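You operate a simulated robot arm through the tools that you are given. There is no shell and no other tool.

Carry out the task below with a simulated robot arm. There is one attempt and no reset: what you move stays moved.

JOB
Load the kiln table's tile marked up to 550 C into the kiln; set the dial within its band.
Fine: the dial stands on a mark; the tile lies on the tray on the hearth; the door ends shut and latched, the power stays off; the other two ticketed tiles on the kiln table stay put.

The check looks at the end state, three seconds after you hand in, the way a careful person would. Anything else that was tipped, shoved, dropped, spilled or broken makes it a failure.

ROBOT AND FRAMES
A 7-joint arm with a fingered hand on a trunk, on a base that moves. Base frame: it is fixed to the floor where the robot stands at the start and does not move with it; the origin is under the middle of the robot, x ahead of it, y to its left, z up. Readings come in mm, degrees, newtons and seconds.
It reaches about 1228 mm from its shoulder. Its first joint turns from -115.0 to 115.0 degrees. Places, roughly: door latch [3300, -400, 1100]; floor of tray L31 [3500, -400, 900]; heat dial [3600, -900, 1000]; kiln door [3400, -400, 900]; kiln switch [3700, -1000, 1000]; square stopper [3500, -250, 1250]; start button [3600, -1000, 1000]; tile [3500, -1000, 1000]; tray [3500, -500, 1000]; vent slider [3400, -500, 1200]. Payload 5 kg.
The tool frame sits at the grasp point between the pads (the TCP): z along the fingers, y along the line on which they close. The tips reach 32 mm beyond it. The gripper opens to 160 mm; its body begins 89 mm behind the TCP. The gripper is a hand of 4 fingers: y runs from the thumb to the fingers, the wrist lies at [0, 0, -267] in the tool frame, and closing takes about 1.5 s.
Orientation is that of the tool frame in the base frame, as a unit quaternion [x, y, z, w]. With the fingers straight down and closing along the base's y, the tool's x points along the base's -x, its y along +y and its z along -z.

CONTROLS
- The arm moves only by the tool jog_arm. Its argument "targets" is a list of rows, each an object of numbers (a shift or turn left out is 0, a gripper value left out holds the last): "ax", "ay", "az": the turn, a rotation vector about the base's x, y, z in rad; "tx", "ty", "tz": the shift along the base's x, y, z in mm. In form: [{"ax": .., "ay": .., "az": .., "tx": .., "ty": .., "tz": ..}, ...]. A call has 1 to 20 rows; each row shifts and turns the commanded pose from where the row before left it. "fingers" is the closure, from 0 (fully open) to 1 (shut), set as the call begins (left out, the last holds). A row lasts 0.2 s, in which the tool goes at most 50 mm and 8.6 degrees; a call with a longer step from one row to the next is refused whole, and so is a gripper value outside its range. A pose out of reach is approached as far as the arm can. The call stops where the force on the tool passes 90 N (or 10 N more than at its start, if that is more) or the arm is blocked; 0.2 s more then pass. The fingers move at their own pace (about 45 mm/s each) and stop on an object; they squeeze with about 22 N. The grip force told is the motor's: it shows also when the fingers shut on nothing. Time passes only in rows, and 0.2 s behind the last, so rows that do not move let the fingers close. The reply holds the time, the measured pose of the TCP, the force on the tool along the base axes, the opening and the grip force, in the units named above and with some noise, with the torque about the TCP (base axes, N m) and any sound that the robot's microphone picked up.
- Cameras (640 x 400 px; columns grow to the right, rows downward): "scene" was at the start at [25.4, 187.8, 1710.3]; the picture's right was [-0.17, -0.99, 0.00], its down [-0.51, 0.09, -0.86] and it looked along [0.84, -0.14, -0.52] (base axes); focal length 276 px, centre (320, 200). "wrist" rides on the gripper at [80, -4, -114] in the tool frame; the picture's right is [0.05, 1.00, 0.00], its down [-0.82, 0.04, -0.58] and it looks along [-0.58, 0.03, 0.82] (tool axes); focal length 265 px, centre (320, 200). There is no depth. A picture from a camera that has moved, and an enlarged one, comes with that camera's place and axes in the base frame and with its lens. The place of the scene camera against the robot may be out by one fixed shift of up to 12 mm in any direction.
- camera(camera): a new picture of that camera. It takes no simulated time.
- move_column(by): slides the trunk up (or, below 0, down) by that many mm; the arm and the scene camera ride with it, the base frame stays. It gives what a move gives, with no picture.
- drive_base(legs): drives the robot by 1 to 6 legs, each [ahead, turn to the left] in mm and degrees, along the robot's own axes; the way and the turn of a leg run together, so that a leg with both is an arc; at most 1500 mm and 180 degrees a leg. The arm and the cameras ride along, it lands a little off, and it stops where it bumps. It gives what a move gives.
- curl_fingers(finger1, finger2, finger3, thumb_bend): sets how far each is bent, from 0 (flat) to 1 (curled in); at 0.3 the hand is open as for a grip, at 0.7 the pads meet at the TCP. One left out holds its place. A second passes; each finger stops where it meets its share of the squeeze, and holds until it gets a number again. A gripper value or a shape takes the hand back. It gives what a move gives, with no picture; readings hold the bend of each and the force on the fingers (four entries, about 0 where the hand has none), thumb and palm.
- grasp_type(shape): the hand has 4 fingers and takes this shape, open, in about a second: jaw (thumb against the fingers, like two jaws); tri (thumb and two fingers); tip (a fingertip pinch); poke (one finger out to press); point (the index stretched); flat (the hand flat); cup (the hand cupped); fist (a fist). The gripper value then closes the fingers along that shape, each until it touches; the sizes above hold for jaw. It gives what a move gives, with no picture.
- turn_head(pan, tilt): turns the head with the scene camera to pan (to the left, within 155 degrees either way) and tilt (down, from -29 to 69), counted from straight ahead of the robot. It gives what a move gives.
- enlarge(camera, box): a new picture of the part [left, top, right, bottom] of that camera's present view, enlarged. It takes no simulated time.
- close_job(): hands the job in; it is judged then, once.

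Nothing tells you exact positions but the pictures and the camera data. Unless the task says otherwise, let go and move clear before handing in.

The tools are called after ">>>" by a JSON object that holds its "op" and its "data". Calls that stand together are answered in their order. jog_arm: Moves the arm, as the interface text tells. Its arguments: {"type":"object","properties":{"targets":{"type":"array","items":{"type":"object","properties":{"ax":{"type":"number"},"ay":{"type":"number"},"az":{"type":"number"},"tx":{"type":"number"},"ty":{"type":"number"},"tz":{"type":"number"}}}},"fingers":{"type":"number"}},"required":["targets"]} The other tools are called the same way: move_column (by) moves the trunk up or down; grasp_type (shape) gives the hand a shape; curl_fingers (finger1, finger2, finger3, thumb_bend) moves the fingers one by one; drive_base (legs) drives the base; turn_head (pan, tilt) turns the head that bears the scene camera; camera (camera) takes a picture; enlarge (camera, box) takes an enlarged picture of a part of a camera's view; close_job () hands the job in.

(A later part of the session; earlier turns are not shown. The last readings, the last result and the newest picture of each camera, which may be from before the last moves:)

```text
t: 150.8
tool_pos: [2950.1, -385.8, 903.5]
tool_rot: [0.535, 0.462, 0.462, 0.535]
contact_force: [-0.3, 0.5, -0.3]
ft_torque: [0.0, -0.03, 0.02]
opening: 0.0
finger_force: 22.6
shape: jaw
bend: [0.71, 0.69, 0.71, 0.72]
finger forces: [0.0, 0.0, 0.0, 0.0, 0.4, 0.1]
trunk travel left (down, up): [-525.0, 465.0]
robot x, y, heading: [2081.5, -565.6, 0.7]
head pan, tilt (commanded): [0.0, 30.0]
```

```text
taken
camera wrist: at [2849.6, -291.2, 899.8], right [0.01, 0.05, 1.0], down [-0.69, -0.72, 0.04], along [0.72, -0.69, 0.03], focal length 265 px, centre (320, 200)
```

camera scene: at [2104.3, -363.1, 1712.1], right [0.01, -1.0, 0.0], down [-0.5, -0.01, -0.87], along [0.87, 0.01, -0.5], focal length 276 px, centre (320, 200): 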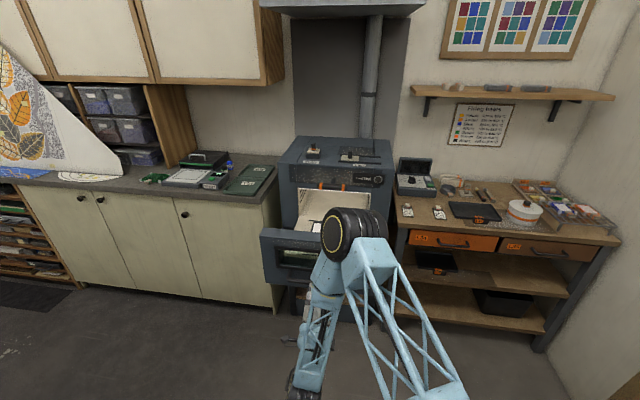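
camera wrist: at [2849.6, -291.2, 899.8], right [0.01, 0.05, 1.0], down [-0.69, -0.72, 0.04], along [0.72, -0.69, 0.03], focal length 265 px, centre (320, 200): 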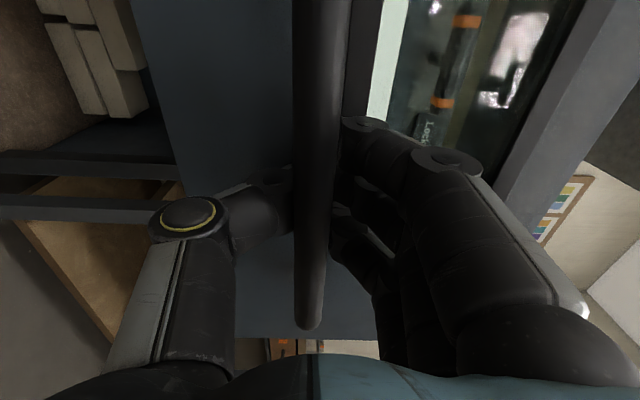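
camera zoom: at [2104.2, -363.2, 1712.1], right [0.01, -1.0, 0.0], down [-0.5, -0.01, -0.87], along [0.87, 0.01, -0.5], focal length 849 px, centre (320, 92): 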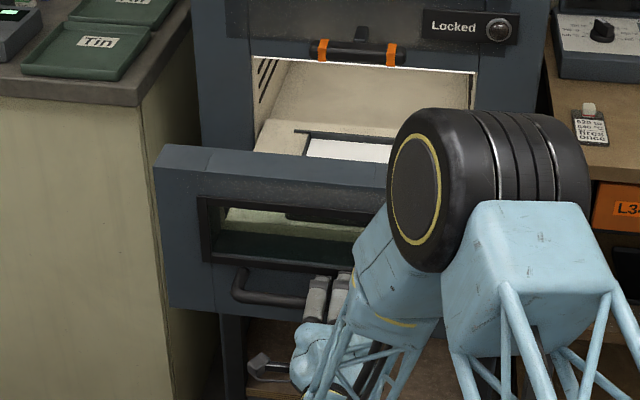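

The bar settles deeper in the grip but the drawer moves. I continue.

>>> {"op": "jog_arm", "data": {"targets": [{"tx": 8, "ty": -1}, {"tx": 12, "ty": -1.5}, {"tx": 14, "ty": -1.8}, {"tx": 14, "ty": -1.8}, {"tx": 14, "ty": -1.8}, {"tx": 14, "ty": -1.8}, {"tx": 14, "ty": -1.8}, {"tx": 10, "ty": -1.3}, {}]}}

>>> {"op": "camera", "data": {"camera": "wrist"}}

>>> {"op": "enlarge", "data": {"camera": "scene", "box": [240, 170, 400, 300]}}

```text
t: 152.8
tool_pos: [3050.9, -398.0, 903.3]
tool_rot: [0.534, 0.462, 0.463, 0.535]
contact_force: [0.3, 0.3, 0.0]
ft_torque: [0.03, -0.05, -0.03]
opening: 0.0
finger_force: 21.9
shape: jaw
bend: [0.71, 0.69, 0.71, 0.72]
finger forces: [0.0, 0.0, 0.0, 0.0, 0.2, 0.1]
trunk travel left (down, up): [-525.0, 465.0]
robot x, y, heading: [2076.8, -567.8, 0.6]
head pan, tilt (commanded): [0.0, 30.0]
```

```text
taken
camera wrist: at [2950.0, -303.6, 898.9], right [0.01, 0.05, 1.0], down [-0.69, -0.72, 0.04], along [0.72, -0.69, 0.03], focal length 265 px, centre (320, 200)
```

wrist: 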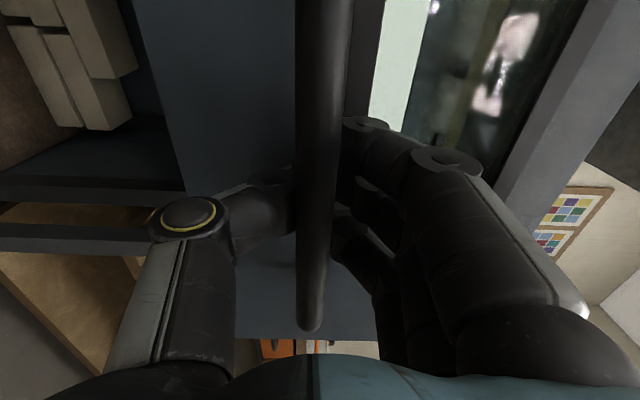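

```text
3.08 times, centred on (320, 235) of scene
camera zoom: at [2104.3, -363.3, 1712.1], right [0.01, -1.0, 0.0], down [-0.5, -0.01, -0.87], along [0.87, 0.01, -0.5], focal length 849 px, centre (320, 92)
```

zoom: 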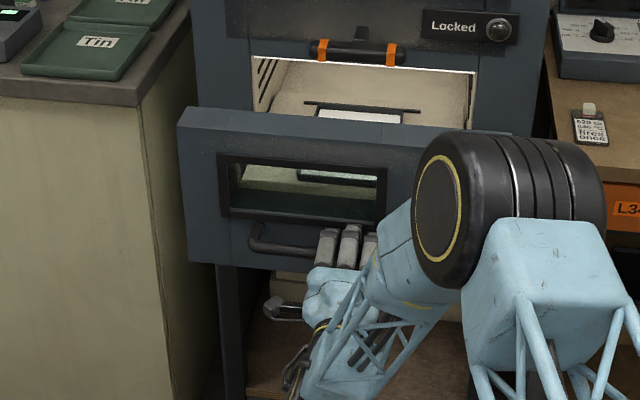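

>>> {"op": "jog_arm", "data": {"targets": [{"tx": 8, "ty": -1}, {"tx": 12, "ty": -1.5}, {"tx": 14, "ty": -1.8}, {"tx": 14, "ty": -1.8}, {"tx": 14, "ty": -1.8}, {"tx": 14, "ty": -1.8}, {"tx": 14, "ty": -1.8}, {"tx": 10, "ty": -1.3}, {}]}}

>>> {"op": "camera", "data": {"camera": "wrist"}}

>>> {"op": "enlarge", "data": {"camera": "scene", "box": [240, 170, 400, 300]}}

```text
t: 154.8
tool_pos: [3151.1, -412.2, 902.5]
tool_rot: [0.534, 0.462, 0.463, 0.536]
contact_force: [-1.3, 0.1, 0.3]
ft_torque: [0.0, -0.01, -0.03]
opening: 0.0
finger_force: 21.9
shape: jaw
bend: [0.71, 0.68, 0.71, 0.72]
finger forces: [0.0, 0.0, 0.0, 0.0, 0.2, 0.0]
trunk travel left (down, up): [-525.0, 465.0]
robot x, y, heading: [2078.4, -565.8, 0.9]
head pan, tilt (commanded): [0.0, 30.0]
```

```text
taken
camera wrist: at [3049.7, -316.6, 898.6], right [0.01, 0.05, 1.0], down [-0.69, -0.72, 0.04], along [0.72, -0.69, 0.03], focal length 265 px, centre (320, 200)
```

wrist: 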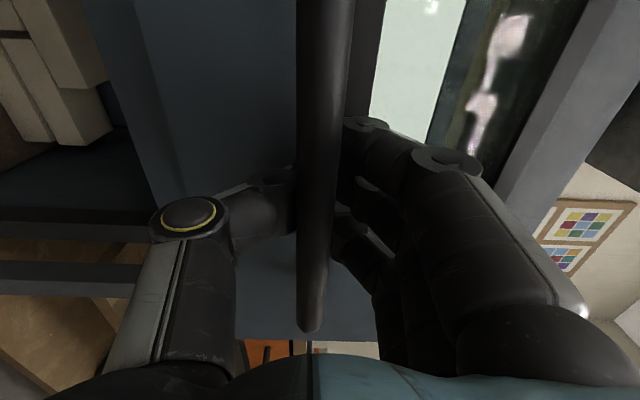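

```text
3.08 times, centred on (320, 235) of scene
camera zoom: at [2104.2, -363.3, 1712.0], right [0.01, -1.0, 0.0], down [-0.5, -0.01, -0.87], along [0.87, 0.01, -0.5], focal length 849 px, centre (320, 92)
```

zoom: 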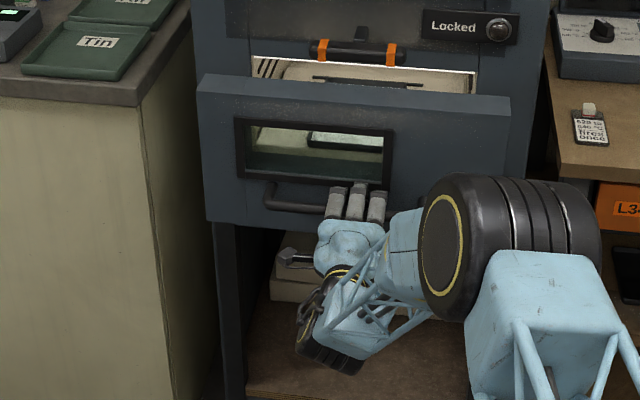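

About 105 mm remain. I continue slower and watch the force for the end stop.

>>> {"op": "jog_arm", "data": {"targets": [{"tx": 8, "ty": -1}, {"tx": 10, "ty": -1.3}, {"tx": 12, "ty": -1.6}, {"tx": 12, "ty": -1.6}, {"tx": 12, "ty": -1.6}, {"tx": 10, "ty": -1.3}, {"tx": 8, "ty": -1}, {}]}}

>>> {"op": "camera", "data": {"camera": "wrist"}}

>>> {"op": "enlarge", "data": {"camera": "scene", "box": [240, 170, 400, 300]}}

```text
t: 156.6
tool_pos: [3221.4, -421.4, 903.2]
tool_rot: [0.534, 0.462, 0.462, 0.536]
contact_force: [-0.7, -1.1, -1.6]
ft_torque: [0.0, -0.05, 0.02]
opening: 0.2
finger_force: 22.3
shape: jaw
bend: [0.71, 0.68, 0.71, 0.72]
finger forces: [0.0, 0.0, 0.0, 0.0, 1.2, 0.0]
trunk travel left (down, up): [-525.0, 465.0]
robot x, y, heading: [2078.8, -565.1, 0.4]
head pan, tilt (commanded): [0.0, 30.0]
```

```text
taken
camera wrist: at [3121.2, -326.4, 899.7], right [0.01, 0.05, 1.0], down [-0.69, -0.72, 0.04], along [0.72, -0.69, 0.03], focal length 265 px, centre (320, 200)
```

wrist: 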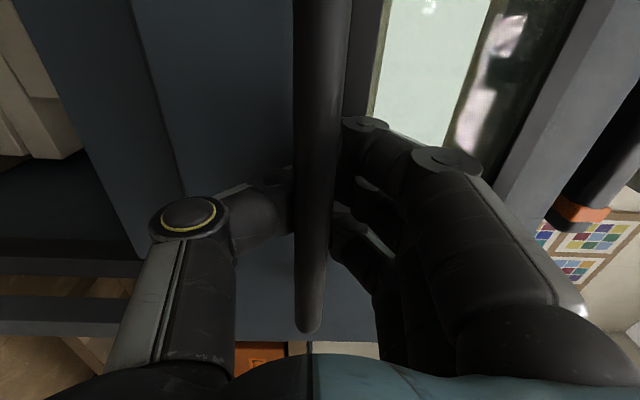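

```text
3.08 times, centred on (320, 235) of scene
camera zoom: at [2104.3, -363.3, 1712.0], right [0.01, -1.0, 0.0], down [-0.5, -0.01, -0.87], along [0.87, 0.01, -0.5], focal length 849 px, centre (320, 92)
```

zoom: 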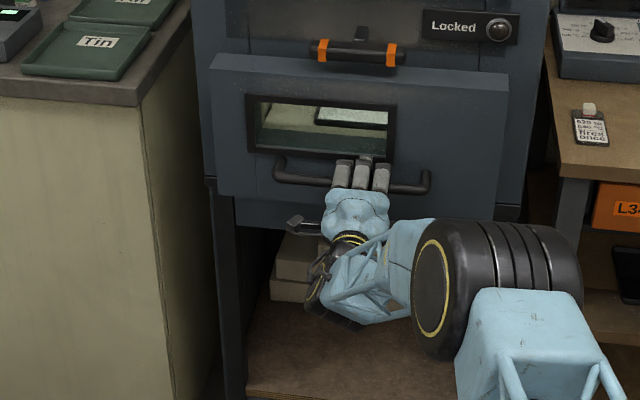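

>>> {"op": "jog_arm", "data": {"targets": [{"tx": 6, "ty": -0.8}, {"tx": 6, "ty": -0.8}, {"tx": 6, "ty": -0.8}, {"tx": 6, "ty": -0.8}, {}]}}

>>> {"op": "jog_arm", "data": {"targets": [{"tx": 5, "ty": -0.7}, {"tx": 5, "ty": -0.7}, {"tx": 5, "ty": -0.7}, {}]}}

>>> {"op": "enlarge", "data": {"camera": "scene", "box": [240, 170, 400, 300]}}

>>> {"op": "camera", "data": {"camera": "wrist"}}

```text
t: 157.8
tool_pos: [3246.4, -424.8, 903.1]
tool_rot: [0.534, 0.462, 0.463, 0.535]
contact_force: [-1.5, -0.2, 0.7]
ft_torque: [0.01, -0.04, 0.0]
opening: 0.0
finger_force: 22.3
shape: jaw
bend: [0.71, 0.68, 0.71, 0.72]
finger forces: [0.0, 0.0, 0.0, 0.0, 0.8, 0.0]
trunk travel left (down, up): [-525.0, 465.0]
robot x, y, heading: [2083.4, -564.0, 0.8]
head pan, tilt (commanded): [0.0, 30.0]
```

```text
t: 158.8
tool_pos: [3261.1, -427.1, 902.8]
tool_rot: [0.535, 0.462, 0.463, 0.535]
contact_force: [-4.3, -1.6, -0.3]
ft_torque: [0.0, -0.02, -0.03]
opening: 0.0
finger_force: 22.1
shape: jaw
bend: [0.71, 0.68, 0.71, 0.72]
finger forces: [0.1, 0.0, 0.0, 0.0, 1.1, 0.1]
trunk travel left (down, up): [-525.0, 465.0]
robot x, y, heading: [2081.3, -567.8, 0.6]
head pan, tilt (commanded): [0.0, 30.0]
```

```text
3.08 times, centred on (320, 235) of scene
camera zoom: at [2104.0, -363.4, 1712.1], right [0.01, -1.0, 0.0], down [-0.5, -0.01, -0.87], along [0.87, 0.01, -0.5], focal length 849 px, centre (320, 92)
```

zoom: 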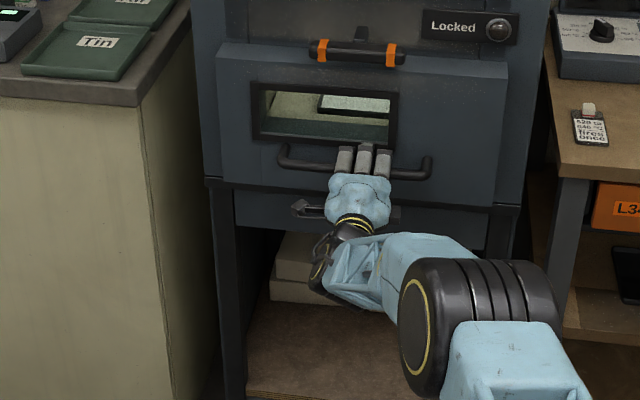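

```text
taken
camera wrist: at [3160.5, -331.4, 899.5], right [0.01, 0.05, 1.0], down [-0.69, -0.72, 0.04], along [0.72, -0.69, 0.03], focal length 265 px, centre (320, 200)
```

wrist: 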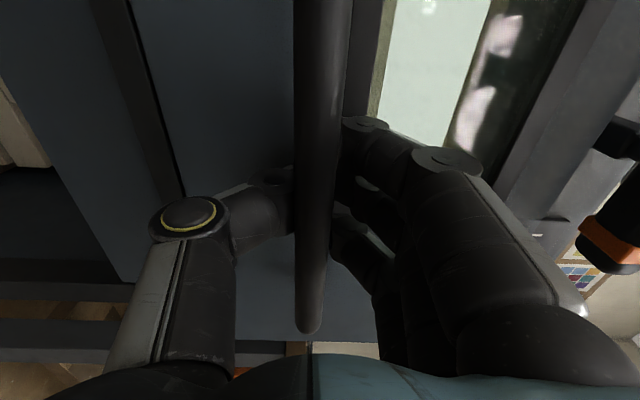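

The force begins to rise slightly (−4 N). I push a few mm more to seat it against the stop.

>>> {"op": "jog_arm", "data": {"targets": [{"tx": 4, "ty": -0.5}, {}]}}

>>> {"op": "jog_arm", "data": {"targets": [{"tx": 4, "ty": -0.5}, {}]}}

>>> {"op": "camera", "data": {"camera": "wrist"}}

>>> {"op": "enlarge", "data": {"camera": "scene", "box": [280, 170, 380, 250]}}

```text
t: 159.4
tool_pos: [3263.1, -427.5, 904.6]
tool_rot: [0.534, 0.462, 0.464, 0.535]
contact_force: [-32.9, -3.1, 1.7]
ft_torque: [0.02, -0.24, -0.22]
opening: 0.0
finger_force: 21.8
shape: jaw
bend: [0.71, 0.71, 0.71, 0.72]
finger forces: [0.0, 0.1, 0.1, 0.0, 0.6, 0.0]
trunk travel left (down, up): [-525.0, 465.0]
robot x, y, heading: [2077.9, -565.8, 0.4]
head pan, tilt (commanded): [0.0, 30.0]
```

```text
t: 160.0
tool_pos: [3265.5, -427.1, 904.7]
tool_rot: [0.535, 0.461, 0.464, 0.535]
contact_force: [-67.3, -5.2, 0.5]
ft_torque: [0.02, -0.11, -0.4]
opening: 3.3
finger_force: 22.1
shape: jaw
bend: [0.71, 0.73, 0.71, 0.73]
finger forces: [0.0, 69.3, 0.0, 0.0, 0.2, 0.0]
trunk travel left (down, up): [-525.0, 465.0]
robot x, y, heading: [2080.0, -564.6, 0.6]
head pan, tilt (commanded): [0.0, 30.0]
```

```text
taken
camera wrist: at [3164.9, -332.0, 901.2], right [0.0, 0.05, 1.0], down [-0.69, -0.72, 0.04], along [0.73, -0.69, 0.03], focal length 265 px, centre (320, 200)
```

wrist: 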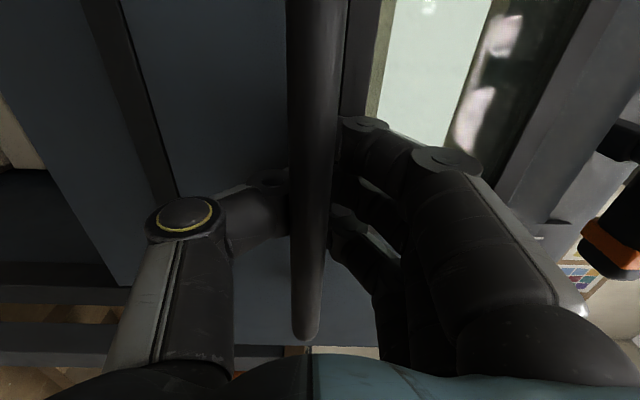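

```text
5.00 times, centred on (330, 210) of scene
camera zoom: at [2098.0, -363.7, 1712.2], right [0.01, -1.0, 0.0], down [-0.5, -0.01, -0.87], along [0.87, 0.01, -0.5], focal length 1379 px, centre (270, 150)
```

zoom: 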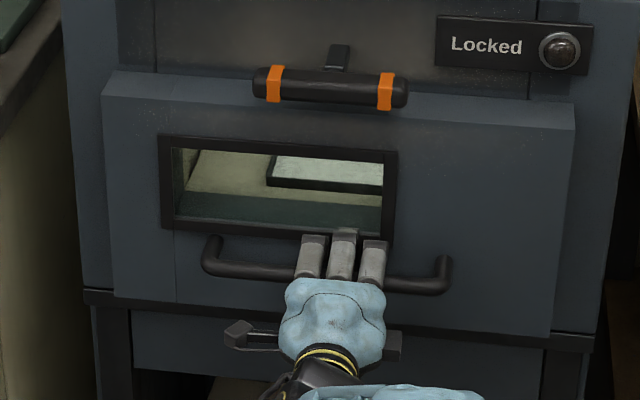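

The drawer is against its stop. I relax the push, then open the hand carefully and back off.

>>> {"op": "jog_arm", "data": {"targets": [{"tx": -4}, {"tx": -4}, {}]}}

>>> {"op": "jog_arm", "data": {"targets": [{}, {}, {}, {}, {}, {}, {}, {}], "fingers": 0}}

>>> {"op": "jog_arm", "data": {"targets": [{"tx": -25, "ty": 3}, {"tx": -30, "ty": 4}, {"tx": -30, "ty": 4}, {"tx": -30, "ty": 4}, {"tx": -30, "ty": 4}]}}

>>> {"op": "camera", "data": {"camera": "wrist"}}

>>> {"op": "enlarge", "data": {"camera": "scene", "box": [260, 150, 400, 260]}}

```text
t: 160.8
tool_pos: [3262.8, -425.8, 903.7]
tool_rot: [0.534, 0.462, 0.463, 0.535]
contact_force: [-3.8, 3.2, -1.6]
ft_torque: [0.0, -0.01, 0.08]
opening: 0.0
finger_force: 21.8
shape: jaw
bend: [0.71, 0.7, 0.71, 0.72]
finger forces: [0.1, 0.0, 0.0, 0.0, 0.8, 0.0]
trunk travel left (down, up): [-525.0, 465.0]
robot x, y, heading: [2079.9, -567.2, 0.8]
head pan, tilt (commanded): [0.0, 30.0]
```

```text
t: 162.6
tool_pos: [3261.9, -427.6, 902.9]
tool_rot: [0.535, 0.461, 0.463, 0.535]
contact_force: [-0.5, -0.1, -0.8]
ft_torque: [-0.01, 0.0, 0.01]
opening: 160.0
finger_force: 0.1
shape: jaw
bend: [0.3, 0.3, 0.3, 0.3]
finger forces: [0.1, 0.0, 0.0, 0.1, 0.1, 0.0]
trunk travel left (down, up): [-525.0, 465.0]
robot x, y, heading: [2078.1, -567.3, 0.8]
head pan, tilt (commanded): [0.0, 30.0]
```

```text
t: 163.8
tool_pos: [3115.2, -408.1, 903.0]
tool_rot: [0.535, 0.462, 0.464, 0.534]
contact_force: [-0.1, -0.1, 0.0]
ft_torque: [-0.01, -0.02, 0.0]
opening: 159.9
finger_force: 0.0
shape: jaw
bend: [0.3, 0.3, 0.3, 0.3]
finger forces: [0.0, 0.0, 0.0, 0.0, 0.0, 0.0]
trunk travel left (down, up): [-525.0, 465.0]
robot x, y, heading: [2081.0, -567.0, 0.5]
head pan, tilt (commanded): [0.0, 30.0]
```

```text
taken
camera wrist: at [3014.4, -312.0, 898.9], right [0.0, 0.05, 1.0], down [-0.69, -0.72, 0.04], along [0.72, -0.69, 0.03], focal length 265 px, centre (320, 200)
```

wrist: 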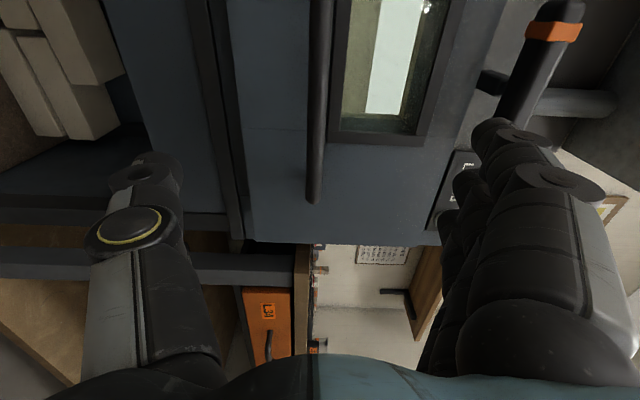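

```text
3.64 times, centred on (330, 205) of scene
camera zoom: at [2104.1, -363.2, 1712.1], right [0.01, -1.0, 0.0], down [-0.5, -0.01, -0.87], along [0.87, 0.01, -0.5], focal length 1003 px, centre (284, 182)
```

zoom: 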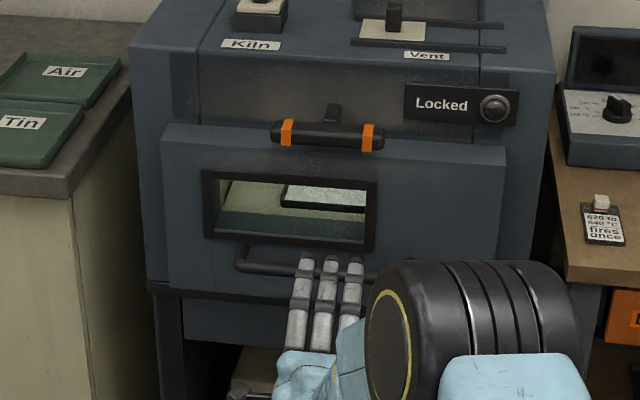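

The drawer front is shut. Now the latch: the hand already has the right roll. I raise it to the lever height, in line with the lever's axis.

>>> {"op": "jog_arm", "data": {"targets": [{"ty": 4, "tz": 41}, {"ty": 4, "tz": 41}, {"ty": 4, "tz": 41}, {"ty": 4, "tz": 41}, {"ty": 2, "tz": 40}]}}

>>> {"op": "camera", "data": {"camera": "wrist"}}

```text
t: 165.0
tool_pos: [3116.0, -391.2, 1106.6]
tool_rot: [0.534, 0.462, 0.463, 0.535]
contact_force: [-0.2, 0.7, -0.5]
ft_torque: [-0.01, 0.0, 0.01]
opening: 160.0
finger_force: 0.1
shape: jaw
bend: [0.3, 0.3, 0.3, 0.3]
finger forces: [0.0, 0.0, 0.1, 0.1, 0.0, 0.0]
trunk travel left (down, up): [-525.0, 465.0]
robot x, y, heading: [2078.0, -566.4, 0.5]
head pan, tilt (commanded): [0.0, 30.0]
```

```text
taken
camera wrist: at [3015.7, -296.0, 1102.5], right [0.01, 0.05, 1.0], down [-0.69, -0.72, 0.04], along [0.72, -0.69, 0.03], focal length 265 px, centre (320, 200)
```

wrist: 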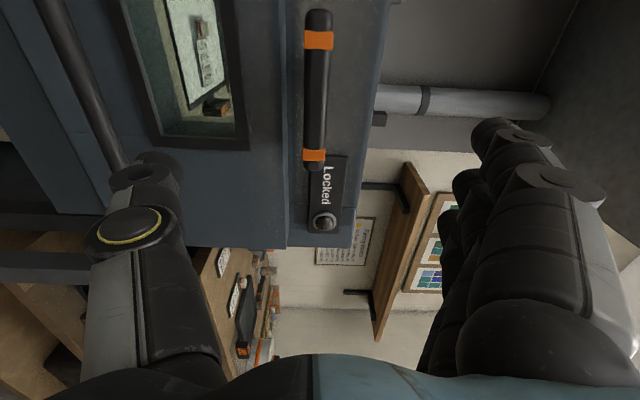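

Through the window I can see the tile on the tray. I advance onto the lever.

>>> {"op": "jog_arm", "data": {"targets": [{"tx": 29, "ty": -4}, {"tx": 29, "ty": -4}, {"tx": 29, "ty": -4}, {"tx": 29, "ty": -4}, {"tx": 28, "ty": -4}]}}

>>> {"op": "enlarge", "data": {"camera": "wrist", "box": [130, 0, 330, 140]}}

>>> {"op": "camera", "data": {"camera": "wrist"}}

```text
t: 166.2
tool_pos: [3262.3, -410.8, 1104.9]
tool_rot: [0.534, 0.462, 0.463, 0.535]
contact_force: [0.3, 0.3, -0.1]
ft_torque: [-0.01, -0.01, 0.0]
opening: 160.1
finger_force: 0.0
shape: jaw
bend: [0.3, 0.3, 0.3, 0.3]
finger forces: [0.1, 0.0, 0.0, 0.0, 0.0, 0.0]
trunk travel left (down, up): [-525.0, 465.0]
robot x, y, heading: [2081.0, -567.5, 0.8]
head pan, tilt (commanded): [0.0, 30.0]
```

```text
2.86 times, centred on (230, 70) of wrist
camera zoom: at [3161.7, -315.6, 1101.6], right [0.01, 0.05, 1.0], down [-0.69, -0.72, 0.04], along [0.72, -0.69, 0.03], focal length 758 px, centre (577, 571)
```

zoom: 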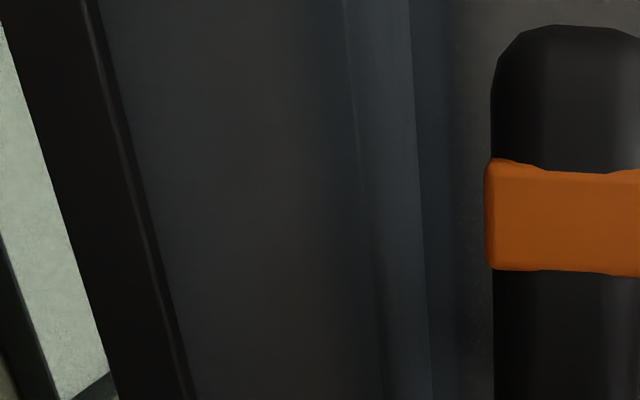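

```text
taken
camera wrist: at [3161.7, -315.6, 1101.6], right [0.01, 0.05, 1.0], down [-0.69, -0.72, 0.04], along [0.72, -0.69, 0.03], focal length 265 px, centre (320, 200)
```

wrist: 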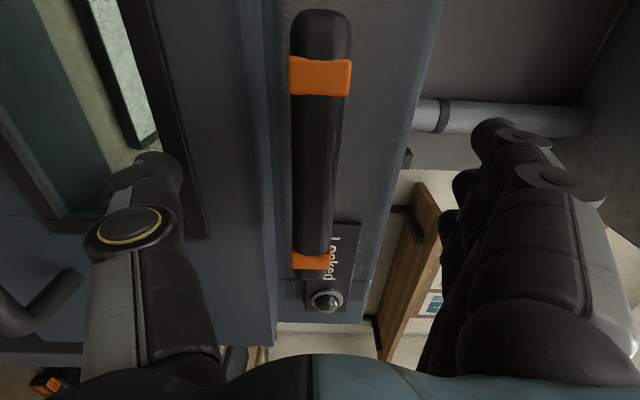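

Centred on the lever. I close the grip and turn it back counter-clockwise.

>>> {"op": "jog_arm", "data": {"targets": [{}, {}, {}, {}, {}, {}, {}, {}, {}], "fingers": 1.0}}

>>> {"op": "jog_arm", "data": {"targets": [{"ax": -0.1, "ay": 0.014}, {"ax": -0.12, "ay": 0.017}, {"ax": -0.12, "ay": 0.017}, {"ax": -0.12, "ay": 0.017}, {}]}}

>>> {"op": "camera", "data": {"camera": "wrist"}}

```text
t: 168.2
tool_pos: [3261.6, -410.1, 1105.1]
tool_rot: [0.534, 0.463, 0.462, 0.535]
contact_force: [2.2, 0.6, 1.7]
ft_torque: [-0.05, -0.07, -0.01]
opening: 19.1
finger_force: 22.1
shape: jaw
bend: [0.71, 0.71, 0.71, 0.7]
finger forces: [6.7, 6.6, 6.7, 0.0, 19.0, 0.0]
trunk travel left (down, up): [-525.0, 465.0]
robot x, y, heading: [2079.7, -567.1, 0.9]
head pan, tilt (commanded): [0.0, 30.0]
```

```text
t: 169.4
tool_pos: [3260.5, -410.2, 1107.5]
tool_rot: [0.412, 0.573, 0.328, 0.628]
contact_force: [16.9, 7.2, 7.0]
ft_torque: [0.08, -0.25, 0.25]
opening: 17.3
finger_force: 21.6
shape: jaw
bend: [0.71, 0.71, 0.71, 0.7]
finger forces: [9.1, 8.4, 7.9, 0.1, 14.7, 0.0]
trunk travel left (down, up): [-525.0, 465.0]
robot x, y, heading: [2079.3, -567.0, 0.6]
head pan, tilt (commanded): [0.0, 30.0]
```

```text
taken
camera wrist: at [3158.6, -324.6, 1066.8], right [0.07, 0.49, 0.87], down [-0.67, -0.62, 0.4], along [0.74, -0.61, 0.29], focal length 265 px, centre (320, 200)
```

wrist: 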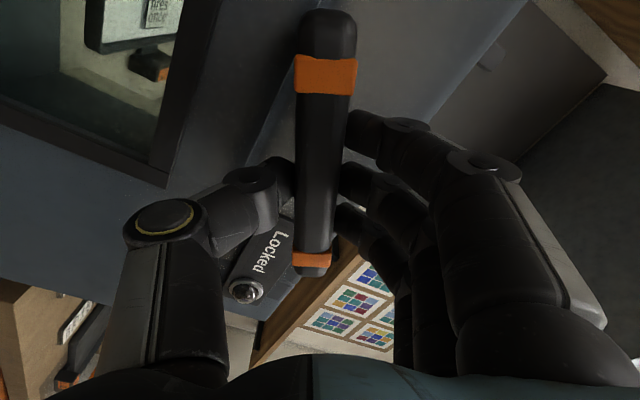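

>>> {"op": "jog_arm", "data": {"targets": [{"ax": -0.12, "ay": 0.017, "tx": 2}, {"ax": -0.12, "ay": 0.017, "tx": 1}, {"ax": -0.12, "ay": 0.017}, {"ax": -0.12, "ay": 0.017}, {}]}}

>>> {"op": "camera", "data": {"camera": "wrist"}}

```text
t: 170.6
tool_pos: [3262.2, -407.9, 1107.5]
tool_rot: [0.262, 0.655, 0.168, 0.689]
contact_force: [1.1, 13.0, 8.6]
ft_torque: [0.09, -0.22, 0.45]
opening: 17.4
finger_force: 21.7
shape: jaw
bend: [0.71, 0.71, 0.71, 0.7]
finger forces: [10.7, 10.0, 9.3, 0.1, 14.8, 0.0]
trunk travel left (down, up): [-525.0, 465.0]
robot x, y, heading: [2079.9, -568.2, 0.5]
head pan, tilt (commanded): [0.0, 30.0]
```

```text
taken
camera wrist: at [3155.8, -349.4, 1039.8], right [0.11, 0.83, 0.54], down [-0.64, -0.35, 0.68], along [0.76, -0.42, 0.49], focal length 265 px, centre (320, 200)
```

wrist: 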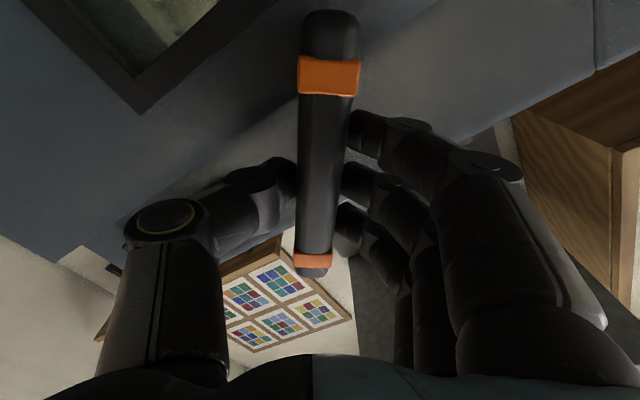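

36° remain. I continue to vertical.

>>> {"op": "jog_arm", "data": {"targets": [{"ax": -0.12, "ay": 0.017, "ty": -1}, {"ax": -0.12, "ay": 0.017, "ty": -1}, {"ax": -0.12, "ay": 0.017}, {"ax": -0.12, "ay": 0.017}, {"ax": -0.1, "ay": 0.014}, {}]}}

>>> {"op": "camera", "data": {"camera": "wrist"}}

>>> {"op": "enlarge", "data": {"camera": "scene", "box": [260, 150, 400, 260]}}

```text
t: 172.0
tool_pos: [3261.3, -407.9, 1108.3]
tool_rot: [0.059, 0.702, -0.036, 0.709]
contact_force: [-3.9, 32.9, 9.2]
ft_torque: [0.16, -0.11, 1.05]
opening: 18.2
finger_force: 22.2
shape: jaw
bend: [0.71, 0.71, 0.71, 0.7]
finger forces: [14.8, 14.1, 13.1, 0.0, 9.9, 0.0]
trunk travel left (down, up): [-525.0, 465.0]
robot x, y, heading: [2079.8, -566.9, 0.8]
head pan, tilt (commanded): [0.0, 30.0]
```

```text
taken
camera wrist: at [3149.5, -394.7, 1027.3], right [0.14, 0.99, -0.02], down [-0.58, 0.09, 0.81], along [0.81, -0.1, 0.58], focal length 265 px, centre (320, 200)
```

wrist: 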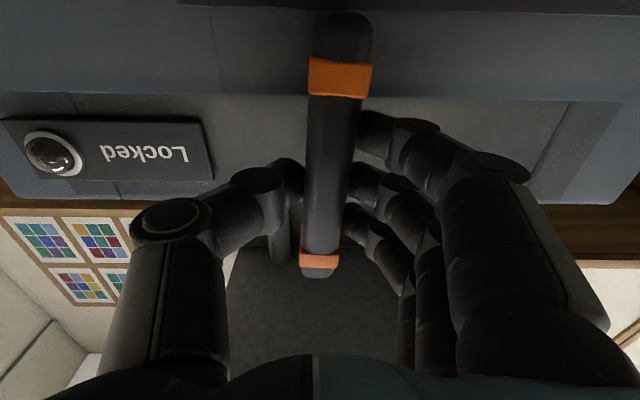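

```text
3.64 times, centred on (330, 205) of scene
camera zoom: at [2102.0, -359.2, 1711.6], right [0.01, -1.0, 0.0], down [-0.5, -0.01, -0.87], along [0.87, 0.01, -0.5], focal length 1003 px, centre (284, 182)
```

zoom: 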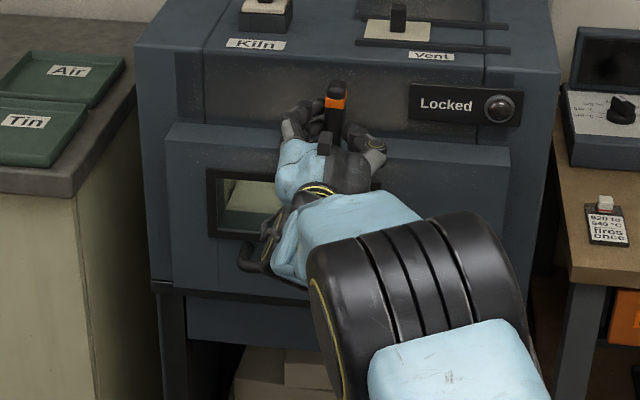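

The lever is almost vertical, but my hand sits ~5 mm too far right and strains sideways. I relieve that and finish the last few degrees.

>>> {"op": "jog_arm", "data": {"targets": [{"ty": 3}, {"ty": 3}, {"ax": -0.04, "ay": 0.006}, {}]}}

>>> {"op": "camera", "data": {"camera": "wrist"}}

```text
t: 173.0
tool_pos: [3262.3, -405.1, 1108.0]
tool_rot: [0.046, 0.703, -0.051, 0.708]
contact_force: [-5.4, 16.6, 11.0]
ft_torque: [0.07, -0.16, 0.55]
opening: 18.1
finger_force: 22.3
shape: jaw
bend: [0.71, 0.71, 0.71, 0.7]
finger forces: [11.4, 10.6, 10.1, 0.1, 15.9, 0.0]
trunk travel left (down, up): [-525.0, 465.0]
robot x, y, heading: [2078.0, -566.7, 0.6]
head pan, tilt (commanded): [0.0, 30.0]
```

```text
taken
camera wrist: at [3149.5, -395.6, 1027.3], right [0.14, 0.99, -0.06], down [-0.57, 0.13, 0.81], along [0.81, -0.08, 0.58], focal length 265 px, centre (320, 200)
```

wrist: 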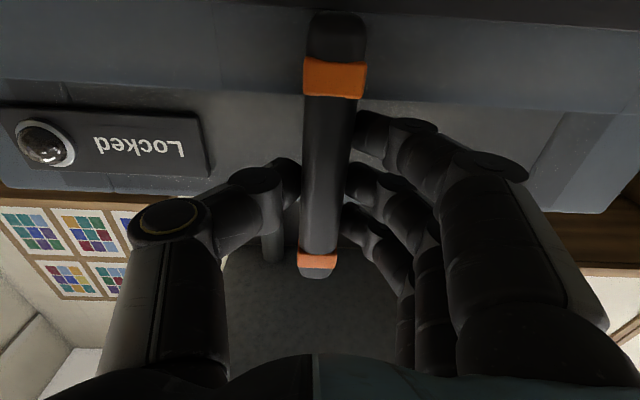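

>>> {"op": "jog_arm", "data": {"targets": [{"ty": 3, "ax": -0.04, "ay": 0.006}, {"ax": -0.03, "ay": 0.004}, {}]}}

>>> {"op": "camera", "data": {"camera": "wrist"}}

>>> {"op": "enlarge", "data": {"camera": "scene", "box": [290, 150, 390, 230]}}

```text
t: 173.8
tool_pos: [3261.8, -404.5, 1107.6]
tool_rot: [0.023, 0.705, -0.077, 0.705]
contact_force: [-2.8, 8.3, 11.4]
ft_torque: [0.51, -0.17, 0.29]
opening: 18.7
finger_force: 22.3
shape: jaw
bend: [0.71, 0.71, 0.71, 0.7]
finger forces: [11.8, 9.1, 6.9, 0.1, 20.0, 0.0]
trunk travel left (down, up): [-525.0, 465.0]
robot x, y, heading: [2080.8, -567.0, 0.9]
head pan, tilt (commanded): [0.0, 30.0]
```

```text
taken
camera wrist: at [3148.8, -399.1, 1028.0], right [0.14, 0.98, -0.13], down [-0.56, 0.18, 0.81], along [0.82, -0.04, 0.58], focal length 265 px, centre (320, 200)
```

wrist: 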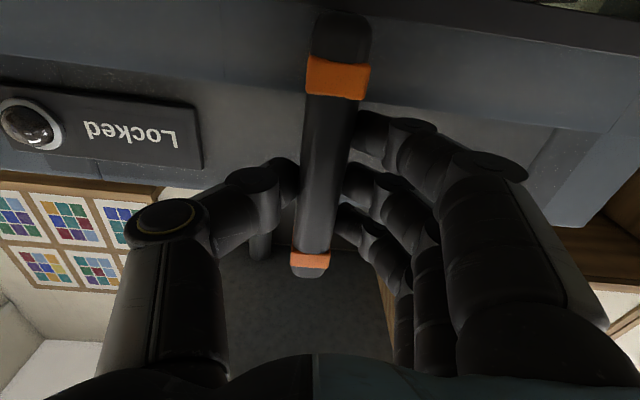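

```text
5.00 times, centred on (340, 190) of scene
camera zoom: at [2102.8, -362.1, 1712.0], right [0.01, -1.0, 0.0], down [-0.5, -0.01, -0.87], along [0.87, 0.01, -0.5], focal length 1379 px, centre (220, 250)
```

zoom: 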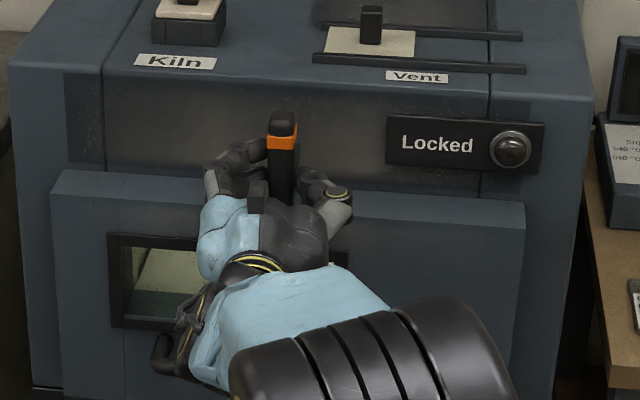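

The torque now rises at vertical: the lever is at its latched stop. I relieve, release and back away.

>>> {"op": "jog_arm", "data": {"targets": [{"ax": 0.05, "ay": -0.007}, {}]}}

>>> {"op": "jog_arm", "data": {"targets": [{}, {}, {}, {}, {}, {}, {}, {}], "fingers": 0}}

>>> {"op": "jog_arm", "data": {"targets": [{"tx": -30, "ty": 4}, {"tx": -30, "ty": 4}, {"tx": -30, "ty": 4}, {"tx": -30, "ty": 4}, {"tx": -30, "ty": 4}]}}

>>> {"op": "camera", "data": {"camera": "wrist"}}

>>> {"op": "enlarge", "data": {"camera": "scene", "box": [270, 140, 400, 250]}}

```text
t: 174.4
tool_pos: [3262.9, -404.2, 1108.9]
tool_rot: [0.04, 0.704, -0.058, 0.707]
contact_force: [-3.4, 5.8, 10.7]
ft_torque: [0.0, -0.17, 0.19]
opening: 18.5
finger_force: 21.9
shape: jaw
bend: [0.71, 0.71, 0.71, 0.7]
finger forces: [9.0, 8.3, 8.5, 0.1, 20.9, 0.0]
trunk travel left (down, up): [-525.0, 465.0]
robot x, y, heading: [2079.0, -571.1, 0.3]
head pan, tilt (commanded): [0.0, 30.0]
```

```text
t: 176.2
tool_pos: [3262.6, -403.1, 1106.4]
tool_rot: [0.039, 0.704, -0.058, 0.706]
contact_force: [0.6, -0.1, -0.3]
ft_torque: [0.0, -0.01, 0.02]
opening: 159.9
finger_force: 0.1
shape: jaw
bend: [0.3, 0.3, 0.3, 0.3]
finger forces: [0.0, 0.0, 0.1, 0.1, 0.0, 0.1]
trunk travel left (down, up): [-525.0, 465.0]
robot x, y, heading: [2077.4, -565.7, 0.8]
head pan, tilt (commanded): [0.0, 30.0]
```

```text
t: 177.4
tool_pos: [3111.1, -382.4, 1107.7]
tool_rot: [0.04, 0.704, -0.058, 0.706]
contact_force: [0.4, -0.8, -0.9]
ft_torque: [0.0, -0.01, 0.0]
opening: 159.7
finger_force: 0.0
shape: jaw
bend: [0.3, 0.3, 0.3, 0.3]
finger forces: [0.0, 0.0, 0.0, 0.0, 0.0, 0.0]
trunk travel left (down, up): [-525.0, 465.0]
robot x, y, heading: [2083.2, -563.4, 0.5]
head pan, tilt (commanded): [0.0, 30.0]
```

```text
taken
camera wrist: at [2998.0, -373.9, 1027.6], right [0.14, 0.99, -0.08], down [-0.57, 0.14, 0.81], along [0.81, -0.07, 0.58], focal length 265 px, centre (320, 200)
```

wrist: 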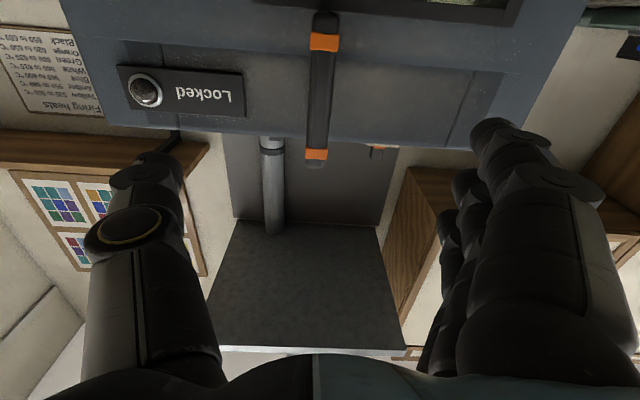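

```text
3.64 times, centred on (335, 195) of scene
camera zoom: at [2103.9, -362.7, 1712.1], right [0.01, -1.0, 0.0], down [-0.5, -0.01, -0.87], along [0.87, 0.01, -0.5], focal length 1003 px, centre (266, 218)
```

zoom: 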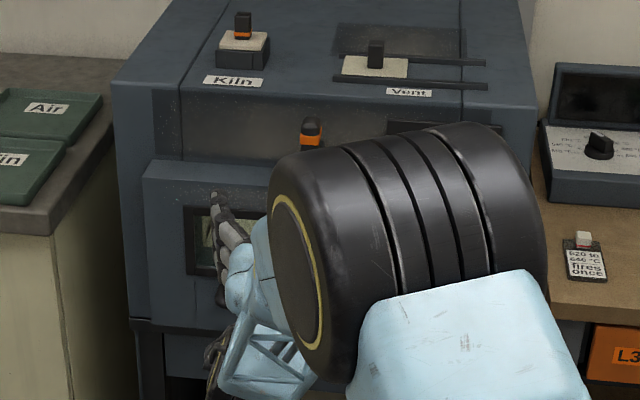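

The latch is vertical again. I retract and turn the fingers down, then drive to the table for the dial.

>>> {"op": "jog_arm", "data": {"targets": [{"tx": -27, "ty": -10, "tz": 16, "ax": 0.018, "ay": 0.13}, {"tx": -27, "ty": -10, "tz": 16, "ax": 0.018, "ay": 0.13}, {"tx": -27, "ty": -10, "tz": 16, "ax": 0.018, "ay": 0.13}, {"tx": -27, "ty": -10, "tz": 16, "ax": 0.018, "ay": 0.13}, {"tx": -27, "ty": -10, "tz": 16, "ax": 0.018, "ay": 0.13}, {"tx": -27, "ty": -10, "tz": 16, "ax": 0.018, "ay": 0.13}, {"tx": -27, "ty": -10, "tz": 16, "ax": 0.018, "ay": 0.13}, {"tx": -27, "ty": -10, "tz": 16, "ax": 0.018, "ay": 0.13}, {"tx": -27, "ty": -10, "tz": 16, "ax": 0.018, "ay": 0.13}, {"tx": -27, "ty": -10, "tz": 16, "ax": 0.018, "ay": 0.13}, {"tx": -27, "ty": -10, "tz": 16, "ax": 0.018, "ay": 0.13}, {"tx": -20, "ty": -10, "tz": 16, "ax": 0.018, "ay": 0.13}]}}

>>> {"op": "camera", "data": {"camera": "scene"}}

```text
t: 180.0
tool_pos: [2796.6, -503.9, 1299.2]
tool_rot: [0.056, 0.998, 0.0, -0.002]
contact_force: [-0.7, -0.4, -0.4]
ft_torque: [0.01, -0.03, -0.01]
opening: 160.1
finger_force: 0.1
shape: jaw
bend: [0.3, 0.3, 0.3, 0.3]
finger forces: [0.0, 0.0, 0.0, 0.1, 0.1, 0.0]
trunk travel left (down, up): [-525.0, 465.0]
robot x, y, heading: [2083.6, -566.6, 0.8]
head pan, tilt (commanded): [0.0, 30.0]
```

```text
taken
camera scene: at [2104.4, -363.3, 1712.0], right [0.01, -1.0, 0.0], down [-0.5, -0.01, -0.87], along [0.87, 0.01, -0.5], focal length 276 px, centre (320, 200)
```

scene: 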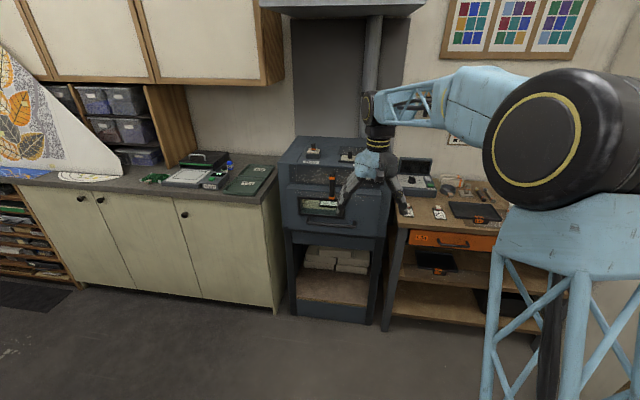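

>>> {"op": "drive_base", "data": {"legs": [[0, -30], [560, 0], [0, 29.5]]}}

>>> {"op": "camera", "data": {"camera": "scene"}}

>>> {"op": "enlarge", "data": {"camera": "scene", "box": [170, 130, 330, 330]}}

>>> {"op": "camera", "data": {"camera": "wrist"}}

```text
t: 186.2
tool_pos: [3279.1, -786.5, 1298.7]
tool_rot: [0.065, 0.998, -0.001, 0.0]
contact_force: [-0.3, 0.4, 0.1]
ft_torque: [-0.03, 0.02, 0.01]
opening: 160.2
finger_force: 0.0
shape: jaw
bend: [0.3, 0.3, 0.3, 0.3]
finger forces: [0.1, 0.0, 0.0, 0.0, 0.0, 0.1]
trunk travel left (down, up): [-525.0, 465.0]
robot x, y, heading: [2564.0, -838.4, -0.1]
head pan, tilt (commanded): [0.0, 30.0]
```

```text
taken
camera scene: at [2589.1, -635.1, 1712.0], right [0.0, -1.0, 0.0], down [-0.5, 0.0, -0.87], along [0.87, 0.0, -0.5], focal length 276 px, centre (320, 200)
```

scene: 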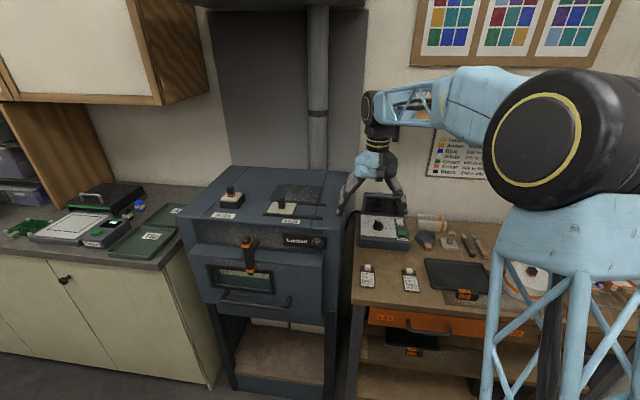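

```text
2.00 times, centred on (250, 230) of scene
camera zoom: at [2589.1, -635.1, 1712.0], right [0.0, -1.0, 0.0], down [-0.5, 0.0, -0.87], along [0.87, 0.0, -0.5], focal length 552 px, centre (460, 140)
```

zoom: 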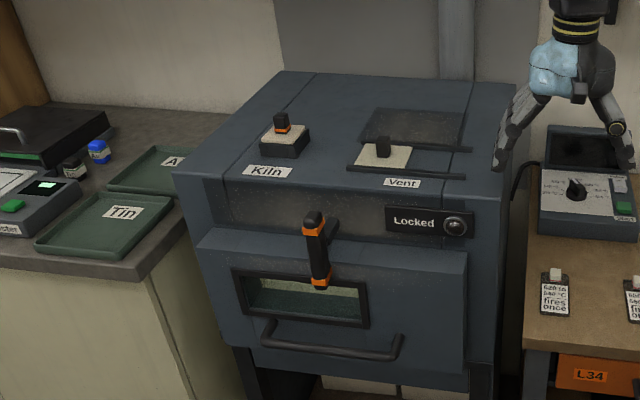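

```text
taken
camera wrist: at [3198.8, -780.3, 1413.3], right [0.08, 1.0, 0.0], down [0.81, -0.06, 0.58], along [0.58, -0.04, -0.82], focal length 265 px, centre (320, 200)
```

wrist: 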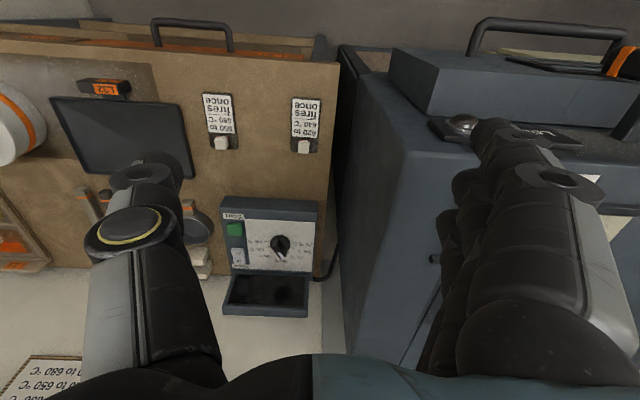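

The kiln is shut with its latch upright; the two other tiles sit in their places. Zoom on the dial from both cameras.

>>> {"op": "enlarge", "data": {"camera": "wrist", "box": [215, 190, 335, 290]}}

>>> {"op": "enlarge", "data": {"camera": "scene", "box": [355, 185, 415, 255]}}

```text
4.00 times, centred on (275, 240) of wrist
camera zoom: at [3198.8, -780.3, 1413.3], right [0.08, 1.0, 0.0], down [0.81, -0.06, 0.58], along [0.58, -0.04, -0.82], focal length 1062 px, centre (500, 40)
```

zoom: 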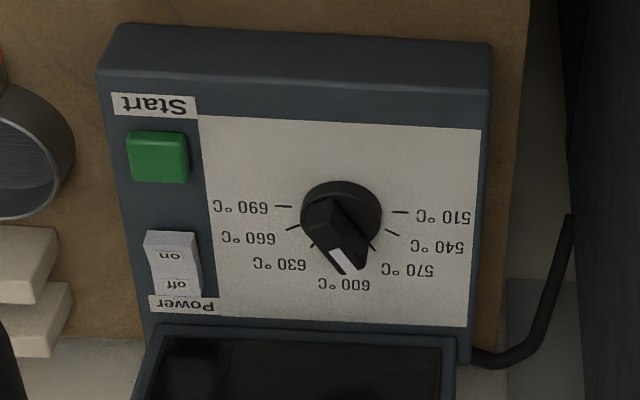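

```text
5.71 times, centred on (385, 220) of scene
camera zoom: at [2589.1, -635.1, 1712.0], right [0.0, -1.0, 0.0], down [-0.5, 0.0, -0.87], along [0.87, 0.0, -0.5], focal length 1576 px, centre (-51, 86)
```

zoom: 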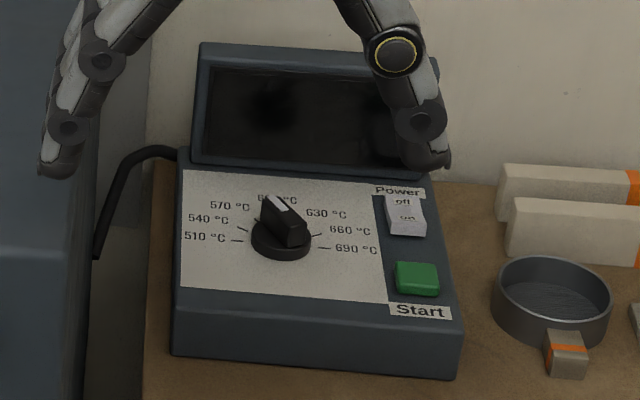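

I need the pointer's exact direction; zoom in tightly.

>>> {"op": "enlarge", "data": {"camera": "wrist", "box": [260, 225, 300, 265]}}

>>> {"op": "enlarge", "data": {"camera": "scene", "box": [370, 212, 402, 236]}}

```text
10.00 times, centred on (280, 245) of wrist
camera zoom: at [3198.8, -780.3, 1413.3], right [0.08, 1.0, 0.0], down [0.81, -0.06, 0.58], along [0.58, -0.04, -0.82], focal length 2654 px, centre (720, -250)
```

zoom: 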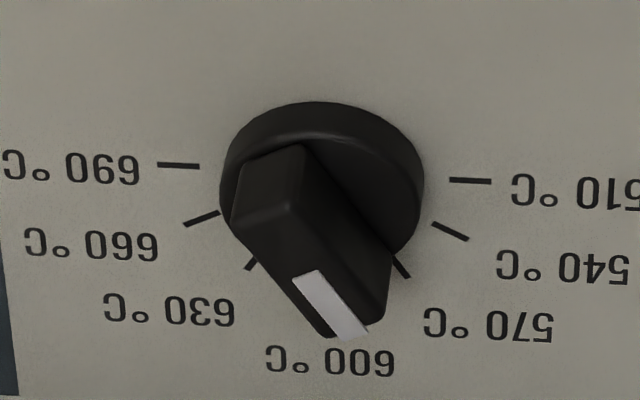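

```text
16.00 times, centred on (386, 224) of scene
camera zoom: at [2589.1, -635.1, 1712.0], right [0.0, -1.0, 0.0], down [-0.5, 0.0, -0.87], along [0.87, 0.0, -0.5], focal length 4414 px, centre (-736, -184)
```

zoom: 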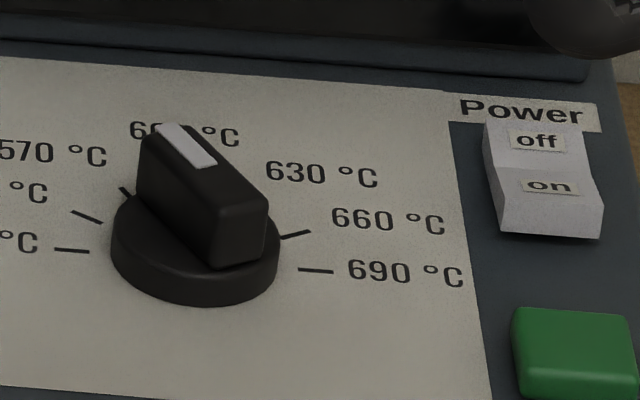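

By measuring the ticks (marks every 30°, 600 at about -7°), the pointer stands at about 24°, i.e. on the 570 mark; 540 lies 30° further counter-clockwise. The screen housing right behind the dial leaves no room for the knuckles, so I'd rather push the pointer bar's near end sideways with one finger. I look at the poke shape.

>>> {"op": "grasp_type", "data": {"shape": "poke"}}

>>> {"op": "camera", "data": {"camera": "wrist"}}

>>> {"op": "enlarge", "data": {"camera": "scene", "box": [330, 80, 450, 260]}}

```text
t: 187.1
tool_pos: [3279.6, -786.2, 1299.1]
tool_rot: [0.064, 0.998, 0.0, 0.001]
contact_force: [-0.1, -0.4, 0.0]
ft_torque: [-0.03, -0.01, 0.02]
opening: 0.0
finger_force: 0.2
shape: poke
bend: [1.0, 1.0, 1.0, 0.47]
finger forces: [0.0, 0.1, 0.0, 0.0, 0.0, 0.0]
trunk travel left (down, up): [-525.0, 465.0]
robot x, y, heading: [2559.0, -837.1, -0.2]
head pan, tilt (commanded): [0.0, 30.0]
```

```text
taken
camera wrist: at [3198.9, -780.6, 1413.3], right [0.08, 1.0, 0.0], down [0.81, -0.06, 0.58], along [0.58, -0.04, -0.82], focal length 265 px, centre (320, 200)
```

wrist: 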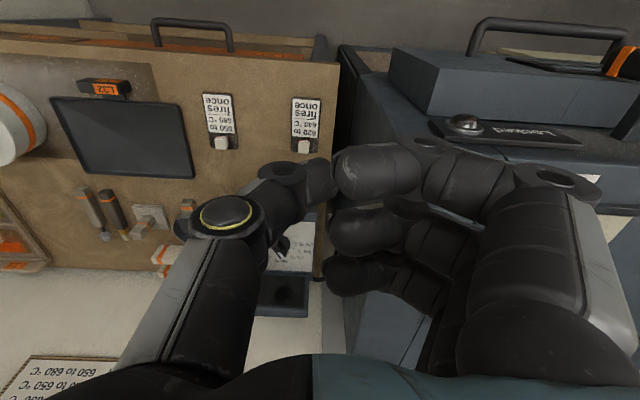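

```text
2.22 times, centred on (390, 170) of scene
camera zoom: at [2589.1, -635.6, 1712.1], right [0.0, -1.0, 0.0], down [-0.5, 0.0, -0.87], along [0.87, 0.0, -0.5], focal length 613 px, centre (164, 267)
```

zoom: 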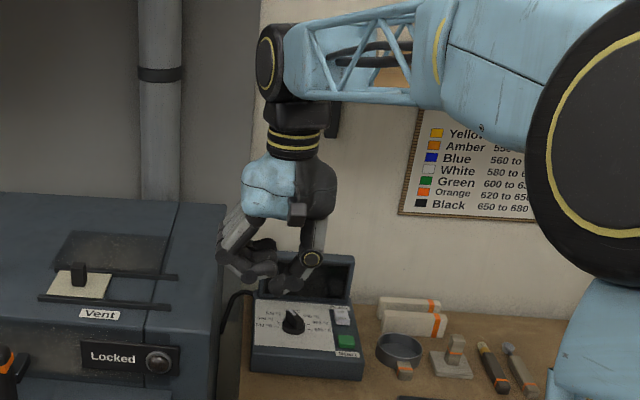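

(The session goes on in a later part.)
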